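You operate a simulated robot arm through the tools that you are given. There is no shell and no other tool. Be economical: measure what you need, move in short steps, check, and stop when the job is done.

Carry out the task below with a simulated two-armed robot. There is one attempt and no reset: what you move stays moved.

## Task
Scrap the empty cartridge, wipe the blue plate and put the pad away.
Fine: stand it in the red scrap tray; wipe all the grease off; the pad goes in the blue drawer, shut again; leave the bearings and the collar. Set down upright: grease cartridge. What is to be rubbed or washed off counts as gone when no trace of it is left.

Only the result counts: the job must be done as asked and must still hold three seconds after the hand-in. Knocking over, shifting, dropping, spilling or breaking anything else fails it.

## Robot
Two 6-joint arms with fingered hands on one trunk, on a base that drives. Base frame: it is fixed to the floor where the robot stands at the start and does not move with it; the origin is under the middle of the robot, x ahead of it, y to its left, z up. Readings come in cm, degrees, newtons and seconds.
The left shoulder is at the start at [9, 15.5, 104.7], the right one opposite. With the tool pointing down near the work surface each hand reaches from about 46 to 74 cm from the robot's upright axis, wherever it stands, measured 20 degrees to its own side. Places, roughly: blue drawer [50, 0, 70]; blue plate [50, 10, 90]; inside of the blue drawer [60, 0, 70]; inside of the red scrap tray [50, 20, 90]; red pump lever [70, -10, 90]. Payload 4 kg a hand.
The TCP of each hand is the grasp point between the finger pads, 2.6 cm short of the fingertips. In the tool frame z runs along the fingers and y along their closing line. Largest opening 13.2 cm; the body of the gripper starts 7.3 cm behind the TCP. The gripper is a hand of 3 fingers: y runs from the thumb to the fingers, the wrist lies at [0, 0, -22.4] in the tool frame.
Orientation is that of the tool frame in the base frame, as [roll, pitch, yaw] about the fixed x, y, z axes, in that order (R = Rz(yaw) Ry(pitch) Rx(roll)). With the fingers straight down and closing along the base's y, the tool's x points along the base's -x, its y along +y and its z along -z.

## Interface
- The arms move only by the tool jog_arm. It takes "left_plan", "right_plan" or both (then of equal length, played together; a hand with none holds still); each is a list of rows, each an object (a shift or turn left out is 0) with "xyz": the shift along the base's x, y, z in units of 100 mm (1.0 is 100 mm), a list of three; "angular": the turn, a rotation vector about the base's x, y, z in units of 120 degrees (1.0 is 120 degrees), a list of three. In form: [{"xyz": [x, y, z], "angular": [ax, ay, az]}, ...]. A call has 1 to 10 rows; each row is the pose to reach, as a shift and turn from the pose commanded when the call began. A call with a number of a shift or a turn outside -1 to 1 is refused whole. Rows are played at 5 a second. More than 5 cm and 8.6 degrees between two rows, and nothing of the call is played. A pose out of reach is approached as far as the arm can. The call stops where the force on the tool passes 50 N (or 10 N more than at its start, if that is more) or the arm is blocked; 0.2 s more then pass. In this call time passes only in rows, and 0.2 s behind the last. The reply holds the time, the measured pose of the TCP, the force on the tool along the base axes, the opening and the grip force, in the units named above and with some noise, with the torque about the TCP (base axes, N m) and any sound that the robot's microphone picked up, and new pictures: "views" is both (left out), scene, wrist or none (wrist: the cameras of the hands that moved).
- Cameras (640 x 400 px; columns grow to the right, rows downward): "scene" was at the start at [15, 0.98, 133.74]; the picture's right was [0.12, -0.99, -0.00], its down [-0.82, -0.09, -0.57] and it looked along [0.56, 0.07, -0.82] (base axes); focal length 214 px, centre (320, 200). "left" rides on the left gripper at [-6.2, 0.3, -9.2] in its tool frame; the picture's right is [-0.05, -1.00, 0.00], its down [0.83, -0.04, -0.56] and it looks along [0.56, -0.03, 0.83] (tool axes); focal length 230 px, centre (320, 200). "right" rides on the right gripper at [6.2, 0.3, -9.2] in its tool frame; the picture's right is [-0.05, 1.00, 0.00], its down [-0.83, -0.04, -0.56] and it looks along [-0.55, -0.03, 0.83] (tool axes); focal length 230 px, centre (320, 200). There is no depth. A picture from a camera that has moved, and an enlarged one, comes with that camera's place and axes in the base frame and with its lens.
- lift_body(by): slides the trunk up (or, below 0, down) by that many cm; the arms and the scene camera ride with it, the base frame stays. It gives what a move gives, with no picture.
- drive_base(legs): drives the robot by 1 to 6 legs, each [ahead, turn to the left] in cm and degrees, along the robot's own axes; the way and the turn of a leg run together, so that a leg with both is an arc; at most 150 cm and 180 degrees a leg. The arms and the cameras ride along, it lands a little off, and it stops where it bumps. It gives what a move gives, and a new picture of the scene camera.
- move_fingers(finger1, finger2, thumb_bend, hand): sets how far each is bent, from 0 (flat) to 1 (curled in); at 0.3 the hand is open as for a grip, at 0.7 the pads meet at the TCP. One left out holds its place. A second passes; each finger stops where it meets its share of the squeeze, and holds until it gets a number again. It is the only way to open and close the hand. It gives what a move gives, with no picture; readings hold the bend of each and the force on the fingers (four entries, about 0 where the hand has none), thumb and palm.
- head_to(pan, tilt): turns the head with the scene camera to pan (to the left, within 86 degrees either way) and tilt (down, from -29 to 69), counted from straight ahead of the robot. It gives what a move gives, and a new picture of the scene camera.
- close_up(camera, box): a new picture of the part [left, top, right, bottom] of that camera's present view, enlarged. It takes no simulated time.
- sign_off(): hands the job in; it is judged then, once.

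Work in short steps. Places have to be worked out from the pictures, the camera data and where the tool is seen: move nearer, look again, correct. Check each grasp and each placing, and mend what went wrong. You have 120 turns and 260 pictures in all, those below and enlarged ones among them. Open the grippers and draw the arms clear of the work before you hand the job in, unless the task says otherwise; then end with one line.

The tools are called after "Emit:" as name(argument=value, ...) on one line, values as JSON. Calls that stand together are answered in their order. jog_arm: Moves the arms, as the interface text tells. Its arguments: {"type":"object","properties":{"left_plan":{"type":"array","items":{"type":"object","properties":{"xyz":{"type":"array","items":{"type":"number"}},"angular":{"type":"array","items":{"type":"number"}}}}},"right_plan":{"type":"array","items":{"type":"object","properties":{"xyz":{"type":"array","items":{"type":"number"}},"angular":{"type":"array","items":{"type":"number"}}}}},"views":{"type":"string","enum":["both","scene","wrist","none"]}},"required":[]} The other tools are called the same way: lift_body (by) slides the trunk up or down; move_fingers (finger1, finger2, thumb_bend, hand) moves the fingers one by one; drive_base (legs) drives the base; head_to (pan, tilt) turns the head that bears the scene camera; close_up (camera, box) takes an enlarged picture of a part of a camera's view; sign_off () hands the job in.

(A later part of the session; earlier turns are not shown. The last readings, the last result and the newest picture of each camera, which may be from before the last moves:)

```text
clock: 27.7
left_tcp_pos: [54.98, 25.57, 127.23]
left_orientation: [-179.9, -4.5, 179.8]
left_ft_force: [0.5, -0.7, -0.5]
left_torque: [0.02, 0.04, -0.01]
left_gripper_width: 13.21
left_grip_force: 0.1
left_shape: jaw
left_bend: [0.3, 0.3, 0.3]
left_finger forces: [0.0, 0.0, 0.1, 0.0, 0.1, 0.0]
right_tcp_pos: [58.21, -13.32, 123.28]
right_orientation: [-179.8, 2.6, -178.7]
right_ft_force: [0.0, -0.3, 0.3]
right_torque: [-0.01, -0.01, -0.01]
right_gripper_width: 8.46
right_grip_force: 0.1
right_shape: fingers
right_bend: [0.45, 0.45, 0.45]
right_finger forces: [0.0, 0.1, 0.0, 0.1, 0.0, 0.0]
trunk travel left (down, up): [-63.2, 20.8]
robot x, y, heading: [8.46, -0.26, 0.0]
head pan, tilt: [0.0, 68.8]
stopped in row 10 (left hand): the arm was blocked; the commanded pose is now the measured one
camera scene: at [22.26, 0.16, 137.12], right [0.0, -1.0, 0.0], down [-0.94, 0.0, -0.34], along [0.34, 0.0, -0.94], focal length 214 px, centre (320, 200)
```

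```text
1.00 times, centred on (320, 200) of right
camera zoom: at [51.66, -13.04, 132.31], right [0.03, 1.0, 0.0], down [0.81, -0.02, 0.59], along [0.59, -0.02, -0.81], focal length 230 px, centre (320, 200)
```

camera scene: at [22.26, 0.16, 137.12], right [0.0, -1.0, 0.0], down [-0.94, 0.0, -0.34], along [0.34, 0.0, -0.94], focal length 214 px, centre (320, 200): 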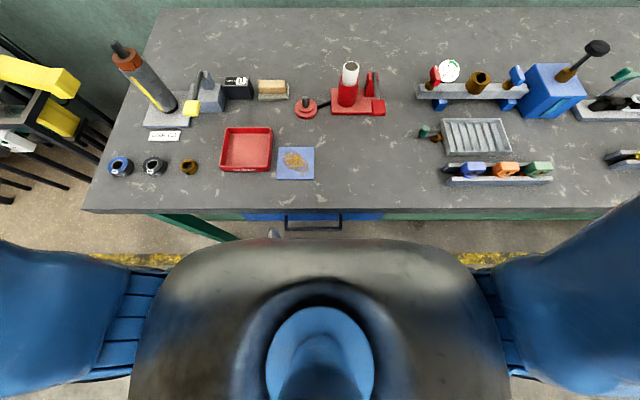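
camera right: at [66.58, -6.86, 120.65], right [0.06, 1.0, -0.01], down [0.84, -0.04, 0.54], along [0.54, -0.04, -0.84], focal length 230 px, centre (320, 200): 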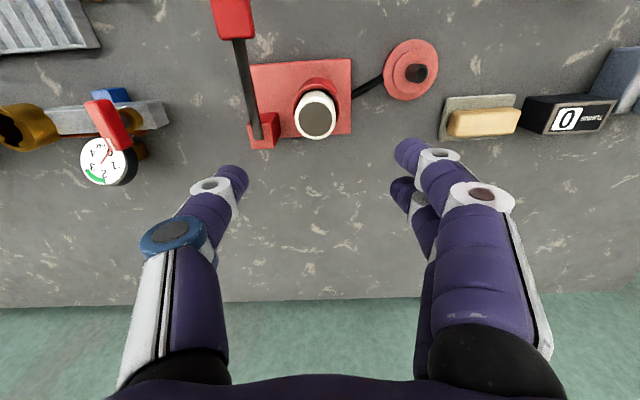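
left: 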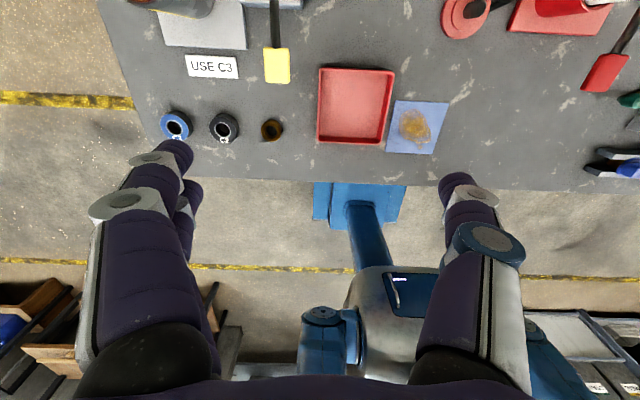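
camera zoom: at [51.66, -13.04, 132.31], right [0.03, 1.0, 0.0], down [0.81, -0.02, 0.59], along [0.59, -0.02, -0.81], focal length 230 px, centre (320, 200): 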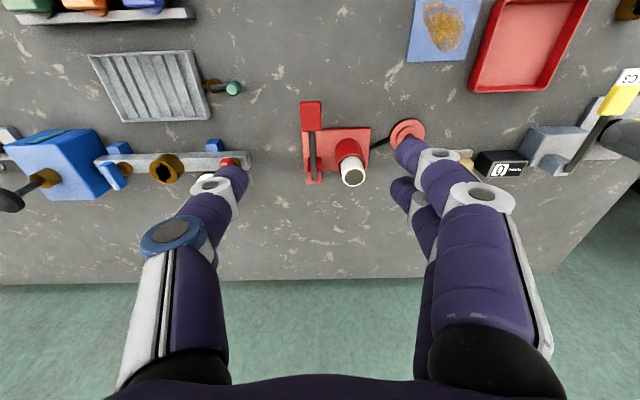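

The drift happens during holds, so I'll sample it again briefly for both arms.

Emit:
jog_arm(right_plan=[{"xyz": [0, 0, 0]}, {"xyz": [0, 0, 0]}, {"xyz": [0, 0, 0]}], left_plan=[{"xyz": [0, 0, 0]}, {"xyz": [0, 0, 0]}, {"xyz": [0, 0, 0]}], views="none")

Emit:
jog_arm(right_plan=[{"xyz": [0, 0, 0]}, {"xyz": [0, 0, 0]}, {"xyz": [0, 0, 0]}], left_plan=[{"xyz": [0, 0, 0]}, {"xyz": [0, 0, 0]}, {"xyz": [0, 0, 0]}], views="none")

Emit:
jog_arm(right_plan=[{"xyz": [0, 0, 0]}, {"xyz": [0, 0, 0]}, {"xyz": [0, 0, 0]}], left_plan=[{"xyz": [0, 0, 0]}, {"xyz": [0, 0, 0]}, {"xyz": [0, 0, 0]}], views="none")

```text
clock: 28.7
left_tcp_pos: [54.09, 25.61, 125.25]
left_orientation: [-179.9, -8.0, 179.9]
left_ft_force: [-1.0, 0.4, -0.9]
left_torque: [-0.02, -0.01, -0.03]
left_gripper_width: 13.21
left_grip_force: 0.1
left_shape: jaw
left_bend: [0.3, 0.3, 0.3]
left_finger forces: [0.0, 0.0, 0.0, 0.0, 0.1, 0.0]
right_tcp_pos: [57.06, -13.28, 121.13]
right_orientation: [-179.9, -1.0, -178.7]
right_ft_force: [-0.4, 0.0, 0.1]
right_torque: [-0.01, 0.03, 0.02]
right_gripper_width: 8.49
right_grip_force: 0.0
right_shape: fingers
right_bend: [0.45, 0.45, 0.45]
right_finger forces: [0.1, 0.0, 0.0, 0.0, 0.1, 0.0]
trunk travel left (down, up): [-63.2, 20.8]
robot x, y, heading: [8.46, -0.09, 0.2]
head pan, tilt: [0.0, 68.8]
stopped in row 3 (left hand): the arm was blocked; the commanded pose is now the measured one
```

```text
clock: 29.7
left_tcp_pos: [53.12, 25.54, 123.2]
left_orientation: [-179.8, -11.6, 179.8]
left_ft_force: [0.2, 0.6, 0.1]
left_torque: [-0.02, 0.01, -0.02]
left_gripper_width: 13.2
left_grip_force: 0.1
left_shape: jaw
left_bend: [0.3, 0.3, 0.3]
left_finger forces: [0.0, 0.0, 0.0, 0.0, 0.0, 0.0]
right_tcp_pos: [56.03, -13.27, 118.96]
right_orientation: [-180.0, -4.4, -178.8]
right_ft_force: [0.2, 0.4, 0.5]
right_torque: [0.01, -0.02, 0.01]
right_gripper_width: 8.43
right_grip_force: 0.0
right_shape: fingers
right_bend: [0.45, 0.45, 0.45]
right_finger forces: [0.1, 0.1, 0.0, 0.0, 0.0, 0.0]
trunk travel left (down, up): [-63.2, 20.8]
robot x, y, heading: [8.58, 0.19, 0.1]
head pan, tilt: [0.0, 68.8]
stopped in row 3 (left hand): the arm was blocked; the commanded pose is now the measured one
```

```text
clock: 30.7
left_tcp_pos: [51.9, 25.55, 121.49]
left_orientation: [-179.9, -15.0, 179.8]
left_ft_force: [-0.3, -0.1, 0.3]
left_torque: [-0.04, 0.0, 0.02]
left_gripper_width: 13.22
left_grip_force: 0.0
left_shape: jaw
left_bend: [0.3, 0.3, 0.3]
left_finger forces: [0.0, 0.1, 0.1, 0.0, 0.0, 0.1]
right_tcp_pos: [54.52, -13.2, 116.81]
right_orientation: [179.9, -8.0, -178.8]
right_ft_force: [-0.3, -0.1, 0.7]
right_torque: [-0.02, -0.01, -0.01]
right_gripper_width: 8.47
right_grip_force: 0.1
right_shape: fingers
right_bend: [0.45, 0.45, 0.45]
right_finger forces: [0.0, 0.0, 0.0, 0.0, 0.0, 0.0]
trunk travel left (down, up): [-63.2, 20.8]
robot x, y, heading: [8.67, -0.03, 0.1]
head pan, tilt: [0.0, 68.8]
stopped in row 3 (left hand): the arm was blocked; the commanded pose is now the measured one
```

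Both arms creep steadily by the same rotation. I'll check with pictures whether that creep is real.

Emit:
close_up(camera="right", box=[0, 0, 640, 400])

Emit:
head_to(pan=0, tilt=25)

```text
1.00 times, centred on (320, 200) of right
camera zoom: at [49.69, -13.08, 126.92], right [0.03, 1.0, -0.01], down [0.9, -0.03, 0.43], along [0.43, -0.02, -0.9], focal length 230 px, centre (320, 200)
```

zoom: 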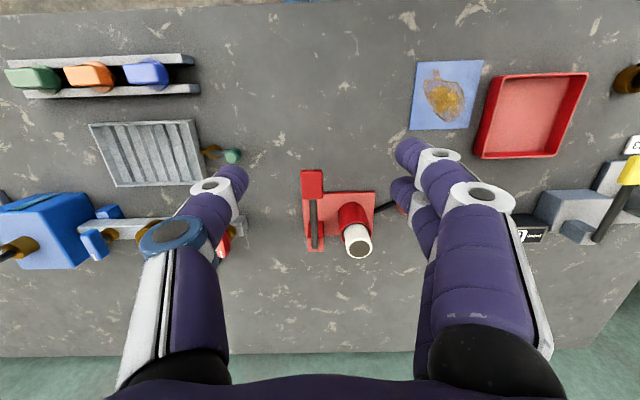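

```text
clock: 31.8
left_tcp_pos: [51.99, 25.61, 121.48]
left_orientation: [-179.9, -14.8, 179.7]
left_ft_force: [-1.2, -0.4, 0.3]
left_torque: [0.02, -0.01, 0.01]
left_gripper_width: 13.19
left_grip_force: 0.0
left_shape: jaw
left_bend: [0.3, 0.3, 0.3]
left_finger forces: [0.0, 0.0, 0.1, 0.0, 0.1, 0.0]
right_tcp_pos: [54.46, -13.45, 116.85]
right_orientation: [180.0, -7.8, -178.8]
right_ft_force: [1.0, -0.3, 0.1]
right_torque: [0.04, -0.03, 0.01]
right_gripper_width: 8.49
right_grip_force: 0.0
right_shape: fingers
right_bend: [0.45, 0.45, 0.45]
right_finger forces: [0.0, 0.0, 0.1, 0.0, 0.0, 0.1]
trunk travel left (down, up): [-63.2, 20.8]
robot x, y, heading: [8.64, 0.02, -0.1]
head pan, tilt: [0.0, 25.0]
camera scene: at [25.93, 0.13, 143.0], right [0.0, -1.0, 0.0], down [-0.44, 0.0, -0.9], along [0.9, 0.0, -0.44], focal length 214 px, centre (320, 200)
```

scene: 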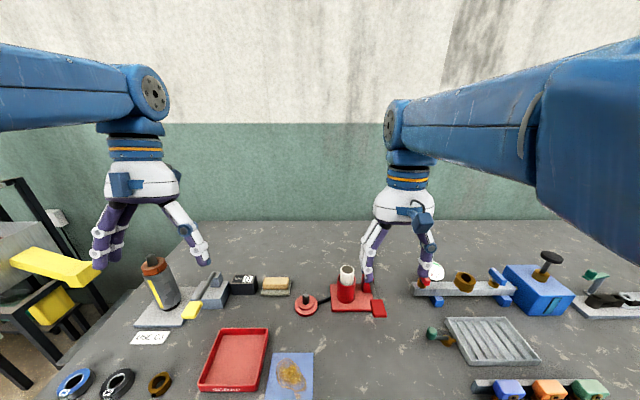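

At rest nothing moves; the shift only comes with jog calls. I'll test the right arm alone with a small real motion, upward and leveling the hand.

Emit:
jog_arm(right_plan=[{"xyz": [0, 0, 0.2]}, {"xyz": [0, 0, 0.2]}], views="none")

Emit:
jog_arm(right_plan=[{"xyz": [0, 0, 0]}, {"xyz": [0, 0, 0]}], views="none")

```text
clock: 32.4
left_tcp_pos: [51.92, 25.63, 121.46]
left_orientation: [179.9, -14.8, 179.7]
left_ft_force: [0.5, -1.1, -0.8]
left_torque: [0.07, 0.02, 0.03]
left_gripper_width: 13.24
left_grip_force: 0.0
left_shape: jaw
left_bend: [0.3, 0.3, 0.3]
left_finger forces: [0.0, 0.0, 0.0, 0.0, 0.0, 0.0]
right_tcp_pos: [55.31, -13.23, 120.72]
right_orientation: [-179.9, -5.6, -178.8]
right_ft_force: [-0.5, 0.4, -0.3]
right_torque: [0.01, 0.0, 0.01]
right_gripper_width: 8.46
right_grip_force: 0.1
right_shape: fingers
right_bend: [0.45, 0.45, 0.45]
right_finger forces: [0.0, 0.0, 0.0, 0.0, 0.0, 0.0]
right hand out of reach, approached as far as the arm can: row 1, 2
trunk travel left (down, up): [-63.2, 20.8]
robot x, y, heading: [8.48, -0.01, 0.3]
head pan, tilt: [0.0, 25.0]
```

```text
clock: 33.0
left_tcp_pos: [51.91, 25.59, 121.56]
left_orientation: [-180.0, -14.8, 179.7]
left_ft_force: [-0.5, 0.1, 0.4]
left_torque: [-0.05, 0.04, -0.01]
left_gripper_width: 13.19
left_grip_force: 0.1
left_shape: jaw
left_bend: [0.3, 0.3, 0.3]
left_finger forces: [0.1, 0.0, 0.1, 0.1, 0.1, 0.0]
right_tcp_pos: [55.35, -13.06, 120.47]
right_orientation: [-179.9, -5.7, -178.8]
right_ft_force: [-0.1, 0.4, 0.0]
right_torque: [-0.01, -0.02, 0.03]
right_gripper_width: 8.43
right_grip_force: 0.2
right_shape: fingers
right_bend: [0.45, 0.45, 0.45]
right_finger forces: [0.1, 0.1, 0.0, 0.0, 0.1, 0.0]
trunk travel left (down, up): [-63.2, 20.8]
robot x, y, heading: [8.52, -0.38, 0.0]
head pan, tilt: [0.0, 25.0]
```

The right hand's command is still beyond reach (about (66,-13,124)), which explains the odd poses. I'll bring it to a pose well in reach, about (60,-11,114), and level.

Emit:
jog_arm(right_plan=[{"xyz": [-0.2, 0.1, -0.3], "angular": [0, 0.01, 0]}, {"xyz": [-0.4, 0.2, -0.6], "angular": [0, 0.02, 0]}, {"xyz": [-0.6, 0.2, -1.0], "angular": [0, 0.025, 0]}, {"xyz": [-0.6, 0.2, -1.0], "angular": [0, 0.025, 0]}], left_plan=[{"xyz": [-0.2, 0, 0], "angular": [0, -0.04, 0]}, {"xyz": [-0.4, 0, 0], "angular": [0, -0.08, 0]}, {"xyz": [-0.6, 0, 0], "angular": [0, -0.12, 0]}, {"xyz": [-0.6, 0, 0], "angular": [0, -0.12, 0]}], views="none")

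```text
clock: 34.0
left_tcp_pos: [57.52, 26.16, 125.9]
left_orientation: [-180.0, 1.9, 179.9]
left_ft_force: [-1.0, -1.0, -1.1]
left_torque: [0.0, -0.05, -0.02]
left_gripper_width: 13.21
left_grip_force: 0.0
left_shape: jaw
left_bend: [0.3, 0.3, 0.3]
left_finger forces: [0.1, 0.0, 0.0, 0.1, 0.0, 0.0]
left hand out of reach, approached as far as the arm can: row 1, 2, 3, 4
right_tcp_pos: [53.52, -11.56, 110.88]
right_orientation: [178.7, -8.4, -179.0]
right_ft_force: [0.0, 0.4, 0.9]
right_torque: [-0.02, -0.02, -0.02]
right_gripper_width: 8.48
right_grip_force: 0.1
right_shape: fingers
right_bend: [0.45, 0.45, 0.45]
right_finger forces: [0.0, 0.0, 0.0, 0.0, 0.0, 0.0]
right hand out of reach, approached as far as the arm can: row 1, 2, 3, 4
trunk travel left (down, up): [-63.2, 20.8]
robot x, y, heading: [9.03, 0.11, 0.2]
head pan, tilt: [0.0, 25.0]
```

Neither hand settled where I expected, so I'll hold and see whether they are still converging.

Emit:
jog_arm(right_plan=[{"xyz": [0, 0, 0]}, {"xyz": [0, 0, 0]}, {"xyz": [0, 0, 0]}, {"xyz": [0, 0, 0]}, {"xyz": [0, 0, 0]}, {"xyz": [0, 0, 0]}], views="scene")

```text
clock: 35.4
left_tcp_pos: [57.66, 26.1, 125.66]
left_orientation: [180.0, 1.8, 179.7]
left_ft_force: [-0.4, -0.6, -0.3]
left_torque: [0.02, 0.01, -0.01]
left_gripper_width: 13.21
left_grip_force: 0.1
left_shape: jaw
left_bend: [0.3, 0.3, 0.3]
left_finger forces: [0.0, 0.1, 0.0, 0.0, 0.1, 0.0]
right_tcp_pos: [53.57, -11.61, 110.81]
right_orientation: [178.9, -8.4, -178.9]
right_ft_force: [0.4, 0.0, -0.3]
right_torque: [0.01, -0.01, 0.0]
right_gripper_width: 8.48
right_grip_force: 0.1
right_shape: fingers
right_bend: [0.45, 0.45, 0.45]
right_finger forces: [0.0, 0.0, 0.0, 0.1, 0.0, 0.0]
trunk travel left (down, up): [-63.2, 20.8]
robot x, y, heading: [8.97, -0.2, 0.0]
head pan, tilt: [0.0, 25.0]
camera scene: at [25.73, 1.4, 142.54], right [0.14, -0.99, 0.0], down [-0.48, -0.07, -0.87], along [0.87, 0.12, -0.49], focal length 214 px, centre (320, 200)
```

scene: 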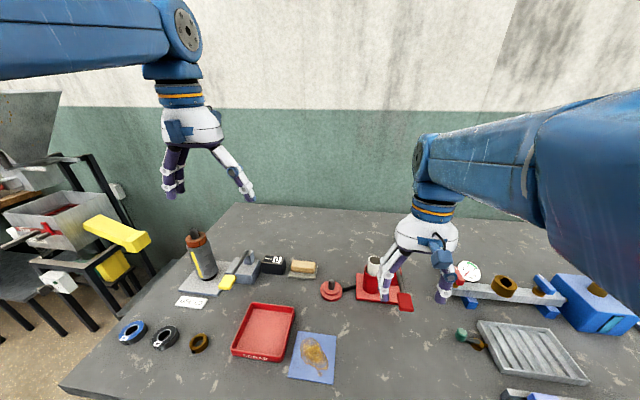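

The trunk itself seems to twist as the two arms share it. I'll bring the left hand lower into easy reach and then see how both read.

Emit:
jog_arm(left_plan=[{"xyz": [0, 0.1, -0.3]}, {"xyz": [0, 0.2, -0.6]}, {"xyz": [0, 0.3, -0.9]}, {"xyz": [0, 0.3, -0.9]}], views="none")

Emit:
jog_arm(right_plan=[{"xyz": [0.2, 0, 0]}, {"xyz": [0.4, 0, 0]}, {"xyz": [0.6, 0, 0]}, {"xyz": [0.6, 0, 0]}], views="none")

```text
clock: 36.4
left_tcp_pos: [58.45, 29.11, 116.84]
left_orientation: [180.0, 2.1, 179.8]
left_ft_force: [0.5, -0.2, -0.2]
left_torque: [-0.03, 0.0, 0.02]
left_gripper_width: 13.2
left_grip_force: 0.0
left_shape: jaw
left_bend: [0.3, 0.3, 0.3]
left_finger forces: [0.1, 0.0, 0.1, 0.0, 0.0, 0.1]
left hand out of reach, approached as far as the arm can: row 1, 2, 3, 4
right_tcp_pos: [53.6, -11.54, 110.7]
right_orientation: [178.8, -8.4, -178.9]
right_ft_force: [1.3, -0.1, -0.1]
right_torque: [0.0, -0.01, 0.02]
right_gripper_width: 8.51
right_grip_force: 0.1
right_shape: fingers
right_bend: [0.45, 0.45, 0.45]
right_finger forces: [0.1, 0.1, 0.0, 0.1, 0.1, 0.1]
trunk travel left (down, up): [-63.2, 20.8]
robot x, y, heading: [8.79, -0.17, -0.1]
head pan, tilt: [0.0, 25.0]
```

```text
clock: 37.4
left_tcp_pos: [58.41, 29.15, 116.84]
left_orientation: [179.9, 1.9, 179.9]
left_ft_force: [0.0, 0.3, 0.8]
left_torque: [0.04, 0.02, 0.0]
left_gripper_width: 13.18
left_grip_force: 0.1
left_shape: jaw
left_bend: [0.3, 0.3, 0.3]
left_finger forces: [0.0, 0.0, 0.0, 0.1, 0.0, 0.1]
right_tcp_pos: [59.33, -11.32, 112.17]
right_orientation: [180.0, -6.3, -178.9]
right_ft_force: [-0.4, 0.2, -0.3]
right_torque: [0.03, 0.01, 0.02]
right_gripper_width: 8.49
right_grip_force: 0.2
right_shape: fingers
right_bend: [0.45, 0.45, 0.45]
right_finger forces: [0.0, 0.0, 0.0, 0.0, 0.0, 0.0]
trunk travel left (down, up): [-63.2, 20.8]
robot x, y, heading: [8.92, -0.1, 0.2]
head pan, tilt: [0.0, 25.0]
```

Right responds properly again. I'll level it (turn −6.3° about y) and move on toward the cartridge.

Emit:
jog_arm(right_plan=[{"xyz": [0.3, 0.1, 0.1], "angular": [0, -0.02, 0]}, {"xyz": [0.6, 0.2, 0.1], "angular": [0, -0.04, 0]}, {"xyz": [0.9, 0.3, 0.1], "angular": [0, -0.052, 0]}, {"xyz": [0.9, 0.3, 0.1], "angular": [0, -0.052, 0]}], views="both")

```text
clock: 38.4
left_tcp_pos: [58.38, 29.11, 116.87]
left_orientation: [-179.9, 2.0, 179.8]
left_ft_force: [0.2, -0.4, 0.0]
left_torque: [0.0, -0.02, -0.01]
left_gripper_width: 13.21
left_grip_force: 0.1
left_shape: jaw
left_bend: [0.3, 0.3, 0.3]
left_finger forces: [0.1, 0.0, 0.0, 0.0, 0.0, 0.0]
right_tcp_pos: [68.37, -8.27, 113.04]
right_orientation: [-179.8, -0.1, -179.0]
right_ft_force: [0.1, -0.5, 0.4]
right_torque: [0.0, -0.01, 0.01]
right_gripper_width: 8.46
right_grip_force: 0.0
right_shape: fingers
right_bend: [0.45, 0.45, 0.45]
right_finger forces: [0.0, 0.0, 0.0, 0.1, 0.1, 0.0]
trunk travel left (down, up): [-63.2, 20.8]
robot x, y, heading: [8.61, 0.02, -0.4]
head pan, tilt: [0.0, 25.0]
camera scene: at [25.84, 0.12, 143.02], right [0.0, -1.0, 0.0], down [-0.44, 0.0, -0.9], along [0.9, 0.0, -0.44], focal length 214 px, centre (320, 200)
camera right: at [62.25, -8.08, 122.44], right [0.03, 1.0, 0.0], down [0.83, -0.03, 0.56], along [0.55, -0.02, -0.83], focal length 230 px, centre (320, 200)
```

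scene: 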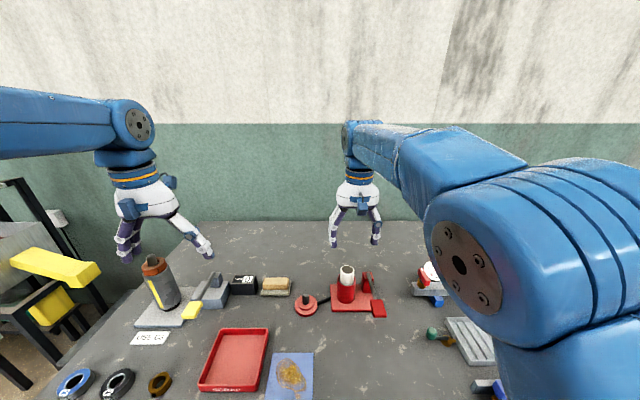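
right: 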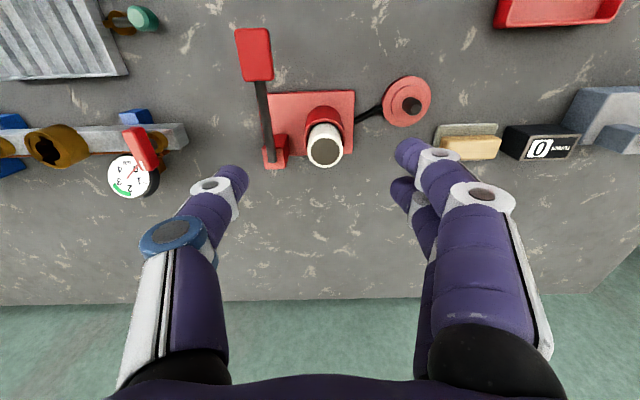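

Level, and the cartridge top reads (71.9,-8.0). I'll move over and down to about z 104.

Emit:
jog_arm(right_plan=[{"xyz": [0.2, 0.02, -0.2]}, {"xyz": [0.35, 0.03, -0.5]}, {"xyz": [0.35, 0.03, -0.9]}], views="wrist")

```text
clock: 39.1
left_tcp_pos: [56.6, 29.15, 114.62]
left_orientation: [-179.9, -1.7, 179.6]
left_ft_force: [-0.5, -0.2, 0.3]
left_torque: [-0.03, -0.03, 0.02]
left_gripper_width: 13.19
left_grip_force: 0.1
left_shape: jaw
left_bend: [0.3, 0.3, 0.3]
left_finger forces: [0.0, 0.0, 0.0, 0.1, 0.0, 0.0]
right_tcp_pos: [70.04, -8.14, 108.12]
right_orientation: [-179.7, 1.1, -179.1]
right_ft_force: [0.1, 1.5, 0.9]
right_torque: [-0.04, -0.01, -0.02]
right_gripper_width: 8.47
right_grip_force: 0.2
right_shape: fingers
right_bend: [0.45, 0.45, 0.45]
right_finger forces: [0.0, 0.0, 0.0, 0.0, 0.0, 0.0]
trunk travel left (down, up): [-63.2, 20.8]
robot x, y, heading: [8.54, -0.11, 0.0]
head pan, tilt: [0.0, 25.0]
stopped in row 3 (right hand): the arm was blocked; the commanded pose is now the measured one
camera right: at [63.72, -7.77, 117.32], right [0.04, 1.0, 0.0], down [0.82, -0.03, 0.57], along [0.57, -0.02, -0.82], focal length 230 px, centre (320, 200)
```

right: 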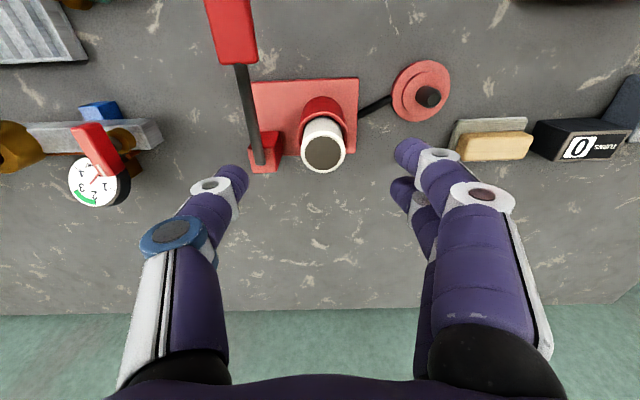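

Blocked again, with the left hand shifting too. I'll look with the head to compare body pose and find any contact at the right arm.

Emit:
head_to(pan=0, tilt=26)

Emit:
head_to(pan=-60, tilt=60)

```text
clock: 39.7
left_tcp_pos: [56.74, 29.2, 114.66]
left_orientation: [-179.9, -1.6, 179.7]
left_ft_force: [0.6, -0.6, -0.2]
left_torque: [-0.01, 0.0, 0.02]
left_gripper_width: 13.18
left_grip_force: 0.1
left_shape: jaw
left_bend: [0.3, 0.3, 0.3]
left_finger forces: [0.1, 0.0, 0.0, 0.0, 0.0, 0.0]
right_tcp_pos: [70.28, -8.06, 108.08]
right_orientation: [-179.8, 1.0, -179.2]
right_ft_force: [-0.3, 0.8, 0.3]
right_torque: [-0.03, 0.01, 0.02]
right_gripper_width: 8.43
right_grip_force: 0.1
right_shape: fingers
right_bend: [0.45, 0.45, 0.45]
right_finger forces: [0.0, 0.0, 0.0, 0.0, 0.0, 0.0]
trunk travel left (down, up): [-63.2, 20.8]
robot x, y, heading: [8.67, -0.04, 0.0]
head pan, tilt: [0.0, 26.0]
camera scene: at [25.74, 0.18, 142.87], right [0.0, -1.0, 0.0], down [-0.45, 0.0, -0.89], along [0.89, 0.0, -0.45], focal length 214 px, centre (320, 200)
```

scene: 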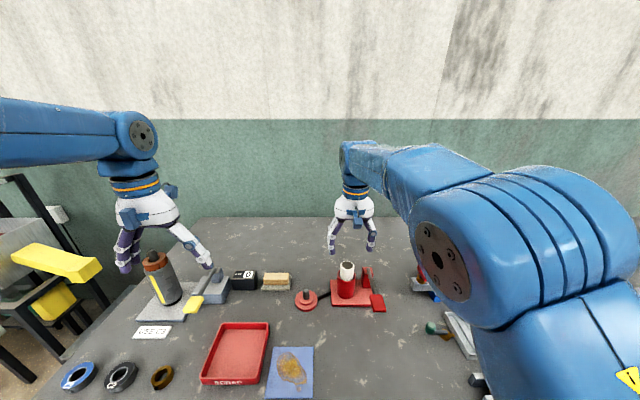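

```text
clock: 41.0
left_tcp_pos: [56.85, 29.11, 114.62]
left_orientation: [-180.0, -1.4, 179.7]
left_ft_force: [0.4, -0.4, 0.3]
left_torque: [0.0, 0.0, 0.0]
left_gripper_width: 13.21
left_grip_force: 0.0
left_shape: jaw
left_bend: [0.3, 0.3, 0.3]
left_finger forces: [0.1, 0.0, 0.0, 0.0, 0.0, 0.2]
right_tcp_pos: [70.41, -8.21, 107.9]
right_orientation: [-179.8, 1.0, -179.2]
right_ft_force: [-0.9, 0.8, 0.8]
right_torque: [-0.03, 0.01, -0.02]
right_gripper_width: 8.48
right_grip_force: 0.1
right_shape: fingers
right_bend: [0.45, 0.45, 0.45]
right_finger forces: [0.0, 0.0, 0.0, 0.0, 0.0, 0.1]
trunk travel left (down, up): [-63.2, 20.8]
robot x, y, heading: [8.66, -0.19, 0.3]
head pan, tilt: [-60.0, 60.0]
camera scene: at [19.97, -5.65, 138.12], right [-0.87, -0.5, 0.02], down [-0.44, 0.75, -0.49], along [0.23, -0.43, -0.87], focal length 214 px, centre (320, 200)
```

scene: 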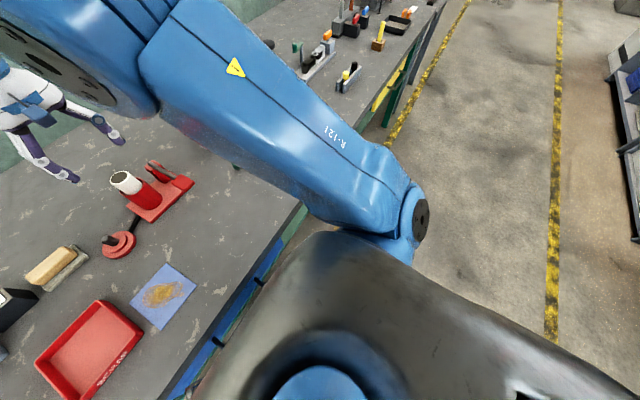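

The body is upright and nothing touches, so I'll try much slower steps (1 cm a row) in case tracking lag is read as blocking.

Emit:
jog_arm(right_plan=[{"xyz": [0.05, 0, -0.08]}, {"xyz": [0.1, 0, -0.16]}, {"xyz": [0.15, 0.01, -0.24]}, {"xyz": [0.18, 0.01, -0.32]}, {"xyz": [0.18, 0.01, -0.32]}], views="none")

```text
clock: 42.2
left_tcp_pos: [56.93, 29.13, 114.67]
left_orientation: [180.0, -1.5, 179.7]
left_ft_force: [-0.6, 0.0, 1.3]
left_torque: [-0.01, 0.01, 0.03]
left_gripper_width: 13.23
left_grip_force: 0.1
left_shape: jaw
left_bend: [0.3, 0.3, 0.3]
left_finger forces: [0.0, 0.0, 0.0, 0.0, 0.1, 0.0]
right_tcp_pos: [72.2, -8.12, 104.69]
right_orientation: [-179.9, 1.0, -179.3]
right_ft_force: [-0.3, 0.3, 0.3]
right_torque: [0.03, 0.0, 0.01]
right_gripper_width: 8.49
right_grip_force: 0.2
right_shape: fingers
right_bend: [0.45, 0.45, 0.45]
right_finger forces: [0.0, 0.0, 0.0, 0.1, 0.1, 0.0]
trunk travel left (down, up): [-63.2, 20.8]
robot x, y, heading: [8.84, 0.01, 0.1]
head pan, tilt: [-60.0, 60.0]
```

Slow steps track exactly. I'll continue down to about z 100 and look.

Emit:
jog_arm(right_plan=[{"xyz": [0, 0, -0.1]}, {"xyz": [-0.01, 0, -0.2]}, {"xyz": [-0.02, 0, -0.3]}, {"xyz": [-0.02, 0, -0.4]}, {"xyz": [-0.02, 0, -0.45]}], views="wrist")

Emit:
head_to(pan=0, tilt=35)

Emit:
close_up(camera="scene", box=[260, 130, 460, 255])

```text
clock: 43.4
left_tcp_pos: [56.9, 29.12, 114.69]
left_orientation: [-180.0, -1.5, 179.7]
left_ft_force: [-0.8, 0.4, -0.2]
left_torque: [0.0, 0.03, -0.02]
left_gripper_width: 13.19
left_grip_force: 0.0
left_shape: jaw
left_bend: [0.3, 0.3, 0.3]
left_finger forces: [0.1, 0.1, 0.0, 0.0, 0.1, 0.1]
right_tcp_pos: [72.0, -7.96, 100.18]
right_orientation: [-179.8, 1.0, -179.2]
right_ft_force: [0.3, -0.5, 0.8]
right_torque: [-0.04, -0.03, 0.02]
right_gripper_width: 8.47
right_grip_force: 0.1
right_shape: fingers
right_bend: [0.45, 0.45, 0.45]
right_finger forces: [0.0, 0.0, 0.1, 0.0, 0.0, 0.0]
trunk travel left (down, up): [-63.2, 20.8]
robot x, y, heading: [8.68, 0.01, -0.0]
head pan, tilt: [-60.0, 60.0]
camera right: at [65.63, -7.73, 109.42], right [0.04, 1.0, 0.0], down [0.82, -0.03, 0.57], along [0.57, -0.02, -0.82], focal length 230 px, centre (320, 200)
```

right: 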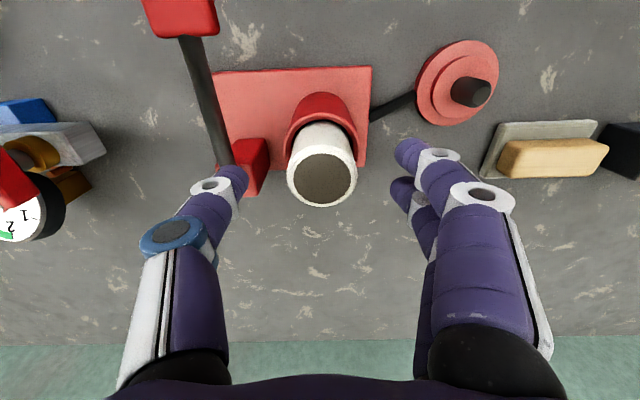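

```text
clock: 44.7
left_tcp_pos: [56.87, 29.17, 114.62]
left_orientation: [179.9, -1.5, 179.7]
left_ft_force: [-0.5, 0.3, -0.8]
left_torque: [-0.02, -0.01, 0.03]
left_gripper_width: 13.21
left_grip_force: 0.1
left_shape: jaw
left_bend: [0.3, 0.3, 0.3]
left_finger forces: [0.1, 0.0, 0.0, 0.0, 0.0, 0.0]
right_tcp_pos: [72.0, -8.12, 100.27]
right_orientation: [-179.8, 1.0, -179.2]
right_ft_force: [-0.7, 0.0, -0.5]
right_torque: [-0.03, 0.01, -0.01]
right_gripper_width: 8.46
right_grip_force: 0.0
right_shape: fingers
right_bend: [0.45, 0.45, 0.45]
right_finger forces: [0.0, 0.0, 0.1, 0.0, 0.1, 0.1]
trunk travel left (down, up): [-63.2, 20.8]
robot x, y, heading: [8.76, -0.01, 0.1]
head pan, tilt: [0.0, 35.0]
camera scene: at [25.5, 0.11, 141.44], right [0.0, -1.0, 0.0], down [-0.59, 0.0, -0.81], along [0.81, 0.0, -0.59], focal length 214 px, centre (320, 200)
```

scene: 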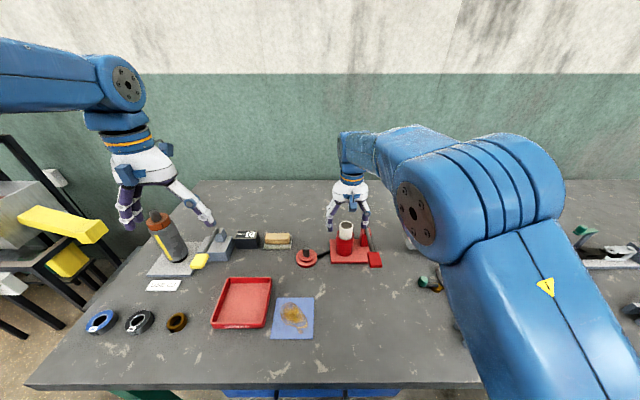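

```text
3.20 times, centred on (360, 192) of scene
camera zoom: at [25.5, 0.11, 141.44], right [0.0, -1.0, 0.0], down [-0.59, 0.0, -0.81], along [0.81, 0.0, -0.59], focal length 686 px, centre (192, 224)
```

zoom: 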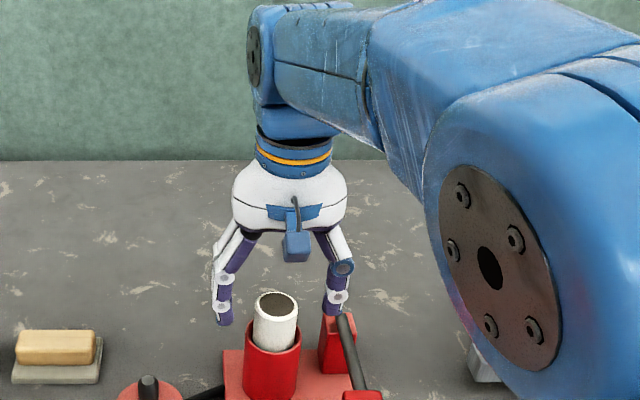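

The lever block's inner edge is at about y -11.8 and its top at z 95.5, so I'll narrow the opening to about 6 cm before descending.

Emit:
move_fingers(hand="right", finger1=0.53, finger2=0.53, thumb_bend=0.53)

Emit:
jog_arm(right_plan=[{"xyz": [0, 0.02, -0.08]}, {"xyz": [0, 0.02, -0.16]}, {"xyz": [0, 0.02, -0.24]}, {"xyz": [0, 0.02, -0.32]}], views="wrist")

```text
clock: 45.7
left_tcp_pos: [56.97, 29.15, 114.58]
left_orientation: [-179.9, -1.5, 179.7]
left_ft_force: [0.2, 0.9, 0.5]
left_torque: [-0.02, 0.0, 0.0]
left_gripper_width: 13.22
left_grip_force: 0.2
left_shape: jaw
left_bend: [0.3, 0.3, 0.3]
left_finger forces: [0.1, 0.1, 0.0, 0.0, 0.0, 0.1]
right_tcp_pos: [72.0, -7.89, 100.27]
right_orientation: [-179.8, 1.0, -179.2]
right_ft_force: [-0.2, -0.3, -0.2]
right_torque: [-0.05, 0.0, -0.01]
right_gripper_width: 5.83
right_grip_force: 0.0
right_shape: fingers
right_bend: [0.53, 0.53, 0.53]
right_finger forces: [0.1, 0.0, 0.0, 0.0, 0.0, 0.2]
trunk travel left (down, up): [-63.2, 20.8]
robot x, y, heading: [8.9, -0.19, 0.1]
head pan, tilt: [0.0, 35.0]
```

```text
clock: 46.7
left_tcp_pos: [56.99, 29.11, 114.69]
left_orientation: [-180.0, -1.6, 179.7]
left_ft_force: [-0.6, 0.1, 0.8]
left_torque: [-0.02, -0.02, -0.03]
left_gripper_width: 13.2
left_grip_force: 0.0
left_shape: jaw
left_bend: [0.3, 0.3, 0.3]
left_finger forces: [0.1, 0.1, 0.0, 0.0, 0.1, 0.1]
right_tcp_pos: [71.91, -7.85, 96.93]
right_orientation: [-179.8, 0.9, -179.2]
right_ft_force: [0.5, 0.5, -0.2]
right_torque: [0.0, 0.0, 0.0]
right_gripper_width: 5.82
right_grip_force: 0.3
right_shape: fingers
right_bend: [0.53, 0.53, 0.53]
right_finger forces: [0.0, 0.0, 0.1, 0.0, 0.0, 0.0]
trunk travel left (down, up): [-63.2, 20.8]
robot x, y, heading: [8.43, -0.11, -0.1]
head pan, tilt: [0.0, 35.0]
camera right: at [65.65, -7.61, 106.18], right [0.04, 1.0, 0.0], down [0.82, -0.03, 0.57], along [0.57, -0.02, -0.82], focal length 230 px, centre (320, 200)
```

right: 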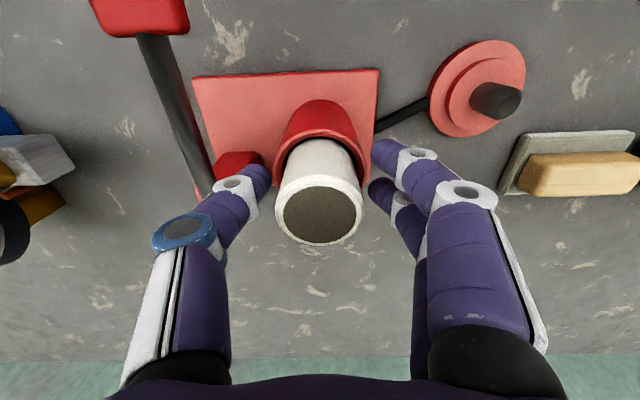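

The cartridge sits centred between thumb and fingers with no contact; closing.

Emit:
move_fingers(hand="right", finger1=0.68, finger2=0.68, thumb_bend=0.68)

Emit:
jog_arm(right_plan=[{"xyz": [0, 0, 0.05]}, {"xyz": [0, 0, 0.1]}], views="wrist")

```text
clock: 47.7
left_tcp_pos: [57.03, 29.11, 114.65]
left_orientation: [-180.0, -1.5, 179.8]
left_ft_force: [-1.0, 0.3, 0.0]
left_torque: [0.0, -0.02, 0.0]
left_gripper_width: 13.19
left_grip_force: 0.0
left_shape: jaw
left_bend: [0.3, 0.3, 0.3]
left_finger forces: [0.0, 0.1, 0.0, 0.0, 0.0, 0.1]
right_tcp_pos: [71.98, -7.97, 97.05]
right_orientation: [-179.8, 1.0, -179.2]
right_ft_force: [0.4, -0.8, -1.6]
right_torque: [-0.04, -0.01, 0.04]
right_gripper_width: 4.93
right_grip_force: 15.5
right_shape: fingers
right_bend: [0.56, 0.57, 0.6]
right_finger forces: [7.9, 7.7, 0.0, 0.0, 15.0, 0.0]
trunk travel left (down, up): [-63.2, 20.8]
robot x, y, heading: [8.67, -0.33, 0.1]
head pan, tilt: [0.0, 35.0]
```

```text
clock: 48.3
left_tcp_pos: [56.89, 28.96, 114.73]
left_orientation: [-180.0, -1.6, 179.7]
left_ft_force: [-0.8, -0.2, 1.1]
left_torque: [-0.04, 0.03, 0.04]
left_gripper_width: 13.19
left_grip_force: 0.0
left_shape: jaw
left_bend: [0.3, 0.3, 0.3]
left_finger forces: [0.1, 0.1, 0.0, 0.0, 0.0, 0.0]
right_tcp_pos: [71.98, -8.01, 97.93]
right_orientation: [-179.7, 1.1, -179.2]
right_ft_force: [0.2, 0.3, -1.9]
right_torque: [-0.02, 0.0, -0.01]
right_gripper_width: 3.49
right_grip_force: 10.4
right_shape: fingers
right_bend: [0.6, 0.61, 0.64]
right_finger forces: [6.0, 5.2, 0.0, 0.0, 10.2, 0.0]
trunk travel left (down, up): [-63.2, 20.8]
robot x, y, heading: [9.06, 0.31, -0.2]
head pan, tilt: [0.0, 35.0]
camera right: at [65.63, -7.67, 107.21], right [0.04, 1.0, 0.0], down [0.82, -0.03, 0.57], along [0.57, -0.02, -0.82], focal length 230 px, centre (320, 200)
```

right: 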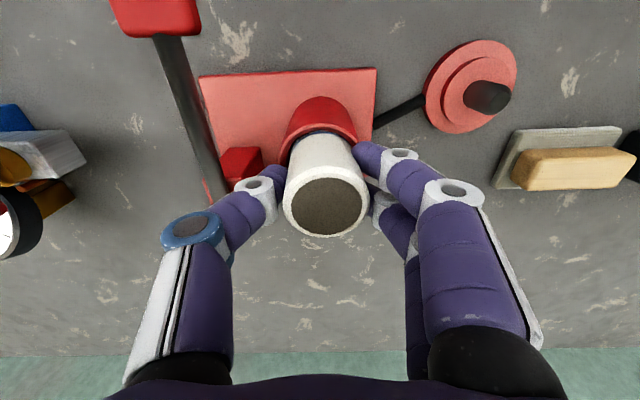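

Some slip seems likely (the width dropped from 4.9 to 3.5). I'll squeeze more firmly and pull again slowly.

Emit:
move_fingers(hand="right", finger1=0.85, finger2=0.85, thumb_bend=0.85)

Emit:
jog_arm(right_plan=[{"xyz": [0, 0, 0.05]}, {"xyz": [0, 0, 0.1]}], views="wrist")

```text
clock: 49.3
left_tcp_pos: [56.94, 29.1, 114.75]
left_orientation: [-180.0, -1.6, 179.7]
left_ft_force: [-0.1, -0.6, 0.5]
left_torque: [0.0, 0.0, 0.02]
left_gripper_width: 13.19
left_grip_force: 0.1
left_shape: jaw
left_bend: [0.3, 0.3, 0.3]
left_finger forces: [0.0, 0.0, 0.0, 0.1, 0.0, 0.1]
right_tcp_pos: [71.93, -8.04, 97.99]
right_orientation: [-179.8, 1.0, -179.3]
right_ft_force: [0.7, -1.8, -1.1]
right_torque: [0.12, -0.07, 0.0]
right_gripper_width: 3.38
right_grip_force: 21.7
right_shape: fingers
right_bend: [0.59, 0.61, 0.65]
right_finger forces: [10.7, 11.0, 0.1, 0.0, 21.3, 0.1]
trunk travel left (down, up): [-63.2, 20.8]
robot x, y, heading: [8.8, -0.12, 0.1]
head pan, tilt: [0.0, 35.0]
```

```text
clock: 49.9
left_tcp_pos: [57.01, 29.02, 114.62]
left_orientation: [-180.0, -1.6, 179.8]
left_ft_force: [0.5, 0.1, 0.3]
left_torque: [0.03, -0.02, -0.02]
left_gripper_width: 13.19
left_grip_force: 0.1
left_shape: jaw
left_bend: [0.3, 0.3, 0.3]
left_finger forces: [0.0, 0.0, 0.1, 0.1, 0.0, 0.0]
right_tcp_pos: [71.88, -7.92, 99.06]
right_orientation: [-179.8, 0.9, -179.2]
right_ft_force: [-0.1, 0.0, -2.3]
right_torque: [0.11, -0.03, 0.0]
right_gripper_width: 3.39
right_grip_force: 21.6
right_shape: fingers
right_bend: [0.59, 0.61, 0.65]
right_finger forces: [11.2, 11.6, 0.1, 0.1, 20.6, 0.1]
trunk travel left (down, up): [-63.2, 20.8]
robot x, y, heading: [8.71, -0.01, 0.1]
head pan, tilt: [0.0, 35.0]
camera right: at [65.64, -7.6, 108.24], right [0.04, 1.0, 0.0], down [0.82, -0.03, 0.57], along [0.57, -0.02, -0.82], focal length 230 px, centre (320, 200)
```

right: 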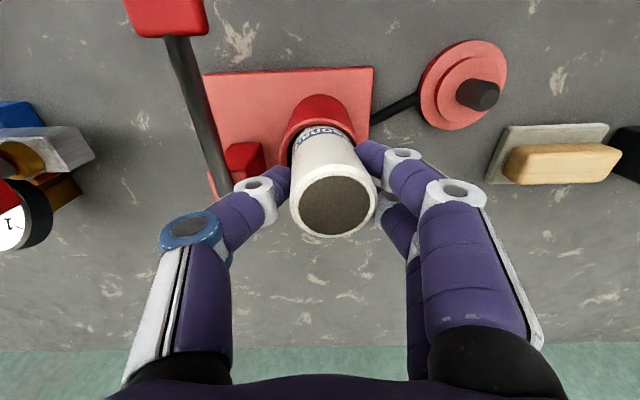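

The cartridge is coming out (its label is emerging and the width holds at 3.4). I'll raise slowly.

Emit:
jog_arm(right_plan=[{"xyz": [0, 0, 0.1]}, {"xyz": [0, 0, 0.2]}, {"xyz": [0, 0, 0.3]}, {"xyz": [0, 0, 0.4]}, {"xyz": [0, 0, 0.5]}, {"xyz": [0, 0, 0.6]}, {"xyz": [0, 0, 0.7]}, {"xyz": [0, 0, 0.8]}, {"xyz": [0, 0, 0.9]}, {"xyz": [0, 0, 1.0]}], views="both")

Emit:
close_up(camera="scene", box=[260, 150, 460, 275])

```text
clock: 52.3
left_tcp_pos: [54.97, 29.04, 112.5]
left_orientation: [179.9, -5.1, 179.7]
left_ft_force: [-0.6, -0.6, 0.1]
left_torque: [0.02, 0.0, 0.01]
left_gripper_width: 13.2
left_grip_force: 0.0
left_shape: jaw
left_bend: [0.3, 0.3, 0.3]
left_finger forces: [0.0, 0.0, 0.1, 0.1, 0.0, 0.1]
right_tcp_pos: [69.93, -7.74, 110.26]
right_orientation: [-179.6, 2.1, -179.4]
right_ft_force: [-0.7, 0.0, -1.7]
right_torque: [-0.01, -0.05, 0.01]
right_gripper_width: 3.39
right_grip_force: 22.6
right_shape: fingers
right_bend: [0.58, 0.6, 0.67]
right_finger forces: [12.5, 12.2, 0.1, 0.0, 20.8, 0.0]
trunk travel left (down, up): [-63.2, 20.8]
robot x, y, heading: [8.8, -0.44, -0.2]
head pan, tilt: [0.0, 35.0]
stopped in row 10 (right hand): the arm was blocked; the commanded pose is now the measured one
camera scene: at [25.29, 0.22, 141.47], right [0.0, -1.0, 0.0], down [-0.59, 0.0, -0.81], along [0.81, 0.0, -0.59], focal length 214 px, centre (320, 200)
camera right: at [63.46, -7.42, 119.42], right [0.04, 1.0, 0.0], down [0.81, -0.03, 0.59], along [0.58, -0.03, -0.81], focal length 230 px, centre (320, 200)
```

scene: 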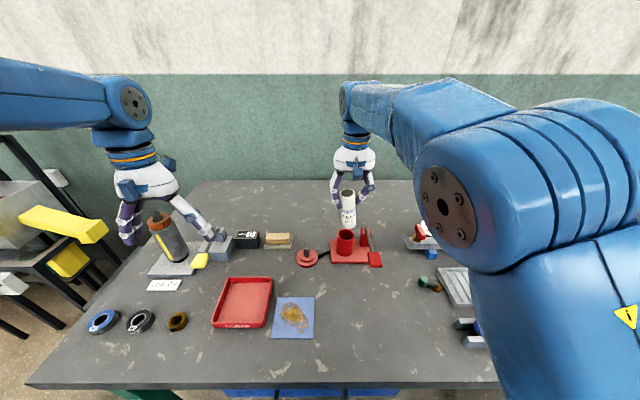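
right: 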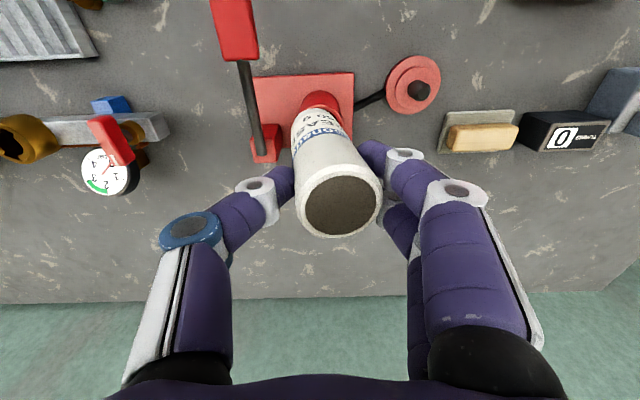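

```text
3.20 times, centred on (360, 212) of scene
camera zoom: at [25.29, 0.22, 141.47], right [0.0, -1.0, 0.0], down [-0.59, 0.0, -0.81], along [0.81, 0.0, -0.59], focal length 686 px, centre (192, 160)
```

zoom: 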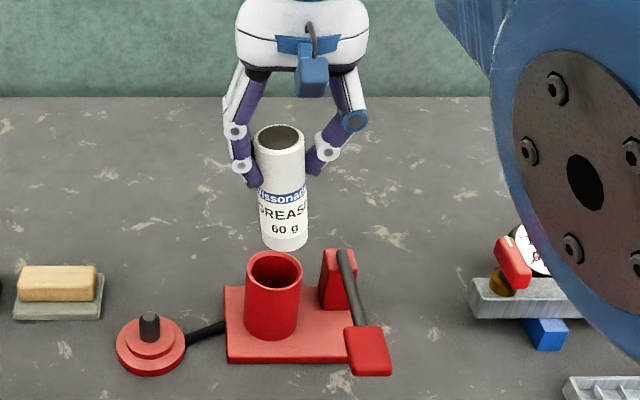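

The cartridge (about 11 cm, bottom about 10 cm below the TCP) is out. The left hand now hovers near where I'll go, so I'll move it outward and up gently.

Emit:
jog_arm(left_plan=[{"xyz": [-0.05, 0.1, 0.1]}, {"xyz": [-0.1, 0.2, 0.2]}, {"xyz": [-0.15, 0.3, 0.3]}, {"xyz": [-0.2, 0.4, 0.4]}, {"xyz": [-0.25, 0.5, 0.4]}, {"xyz": [-0.3, 0.6, 0.4]}, {"xyz": [-0.3, 0.7, 0.4]}, {"xyz": [-0.3, 0.8, 0.4]}, {"xyz": [-0.3, 0.9, 0.4]}, {"xyz": [-0.3, 1.0, 0.4]}], views="scene")

```text
clock: 54.5
left_tcp_pos: [55.95, 39.21, 118.19]
left_orientation: [180.0, -3.0, 179.5]
left_ft_force: [-0.4, -0.1, -0.4]
left_torque: [-0.01, -0.01, -0.02]
left_gripper_width: 13.2
left_grip_force: 0.1
left_shape: jaw
left_bend: [0.3, 0.3, 0.3]
left_finger forces: [0.0, 0.1, 0.1, 0.0, 0.1, 0.0]
left hand out of reach, approached as far as the arm can: row 1, 2, 3, 4, 5, 6, 7, 8, 9, 10
right_tcp_pos: [70.16, -7.83, 110.17]
right_orientation: [-179.8, 2.1, -179.3]
right_ft_force: [0.1, -0.8, -0.8]
right_torque: [0.02, -0.02, -0.04]
right_gripper_width: 3.35
right_grip_force: 23.1
right_shape: fingers
right_bend: [0.58, 0.6, 0.67]
right_finger forces: [12.6, 12.2, 0.0, 0.1, 20.9, 0.1]
trunk travel left (down, up): [-63.2, 20.8]
robot x, y, heading: [8.74, 0.29, -0.0]
head pan, tilt: [0.0, 35.0]
camera scene: at [25.51, 0.17, 141.44], right [0.0, -1.0, 0.0], down [-0.59, 0.0, -0.81], along [0.81, 0.0, -0.59], focal length 214 px, centre (320, 200)
```

scene: 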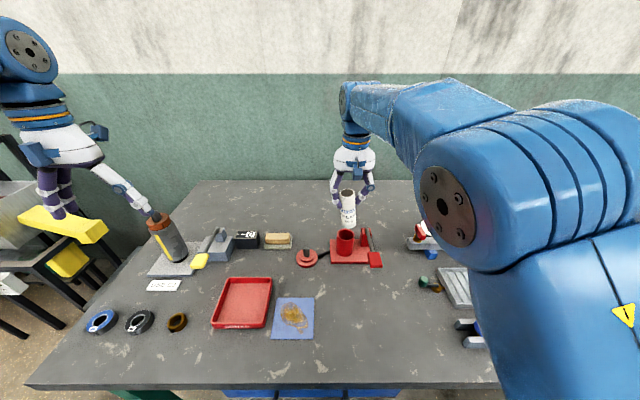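

The left hand's command is still too far ahead; I'll pull it back in x.

Emit:
jog_arm(left_plan=[{"xyz": [-0.1, 0, 0]}, {"xyz": [-0.2, 0, 0]}, {"xyz": [-0.3, 0, 0]}, {"xyz": [-0.4, 0, 0]}, {"xyz": [-0.5, 0, 0]}, {"xyz": [-0.6, 0, 0]}, {"xyz": [-0.7, 0, 0]}, {"xyz": [-0.8, 0, 0]}, {"xyz": [-0.9, 0, 0]}, {"xyz": [-1.0, 0, 0]}], views="none")

```text
clock: 56.7
left_tcp_pos: [55.73, 40.43, 119.08]
left_orientation: [-180.0, -3.0, 179.6]
left_ft_force: [-0.1, 0.9, 0.1]
left_torque: [0.04, 0.03, -0.03]
left_gripper_width: 13.21
left_grip_force: 0.0
left_shape: jaw
left_bend: [0.3, 0.3, 0.3]
left_finger forces: [0.1, 0.0, 0.0, 0.0, 0.0, 0.0]
left hand out of reach, approached as far as the arm can: row 1, 2, 3, 4, 5, 6, 7, 8, 9, 10
right_tcp_pos: [70.22, -7.83, 110.16]
right_orientation: [-179.8, 2.0, -179.3]
right_ft_force: [0.0, 0.1, -1.2]
right_torque: [0.0, 0.01, 0.0]
right_gripper_width: 3.39
right_grip_force: 22.3
right_shape: fingers
right_bend: [0.58, 0.6, 0.67]
right_finger forces: [12.5, 12.2, 0.0, 0.0, 20.8, 0.0]
trunk travel left (down, up): [-63.2, 20.8]
robot x, y, heading: [8.66, -0.03, -0.1]
head pan, tilt: [0.0, 35.0]
```

Still flagged; I'll keep pulling it back.

Emit:
jog_arm(left_plan=[{"xyz": [-0.2, 0, 0]}, {"xyz": [-0.4, 0, 0]}, {"xyz": [-0.6, 0, 0]}, {"xyz": [-0.8, 0, 0]}, {"xyz": [-1.0, 0, 0]}, {"xyz": [-1.0, 0, 0]}], views="none")

```text
clock: 58.1
left_tcp_pos: [55.28, 41.52, 120.83]
left_orientation: [180.0, -3.0, 179.6]
left_ft_force: [0.9, -0.4, -0.7]
left_torque: [0.01, 0.01, 0.02]
left_gripper_width: 13.2
left_grip_force: 0.1
left_shape: jaw
left_bend: [0.3, 0.3, 0.3]
left_finger forces: [0.1, 0.0, 0.0, 0.1, 0.0, 0.0]
left hand out of reach, approached as far as the arm can: row 1, 2, 3, 4, 5, 6
right_tcp_pos: [70.34, -7.72, 110.2]
right_orientation: [-179.8, 2.0, -179.3]
right_ft_force: [-0.4, 0.3, -1.3]
right_torque: [0.03, -0.01, 0.03]
right_gripper_width: 3.41
right_grip_force: 22.9
right_shape: fingers
right_bend: [0.58, 0.6, 0.67]
right_finger forces: [12.4, 12.3, 0.0, 0.0, 20.7, 0.0]
trunk travel left (down, up): [-63.2, 20.8]
robot x, y, heading: [8.74, -0.03, -0.0]
head pan, tilt: [0.0, 35.0]
```

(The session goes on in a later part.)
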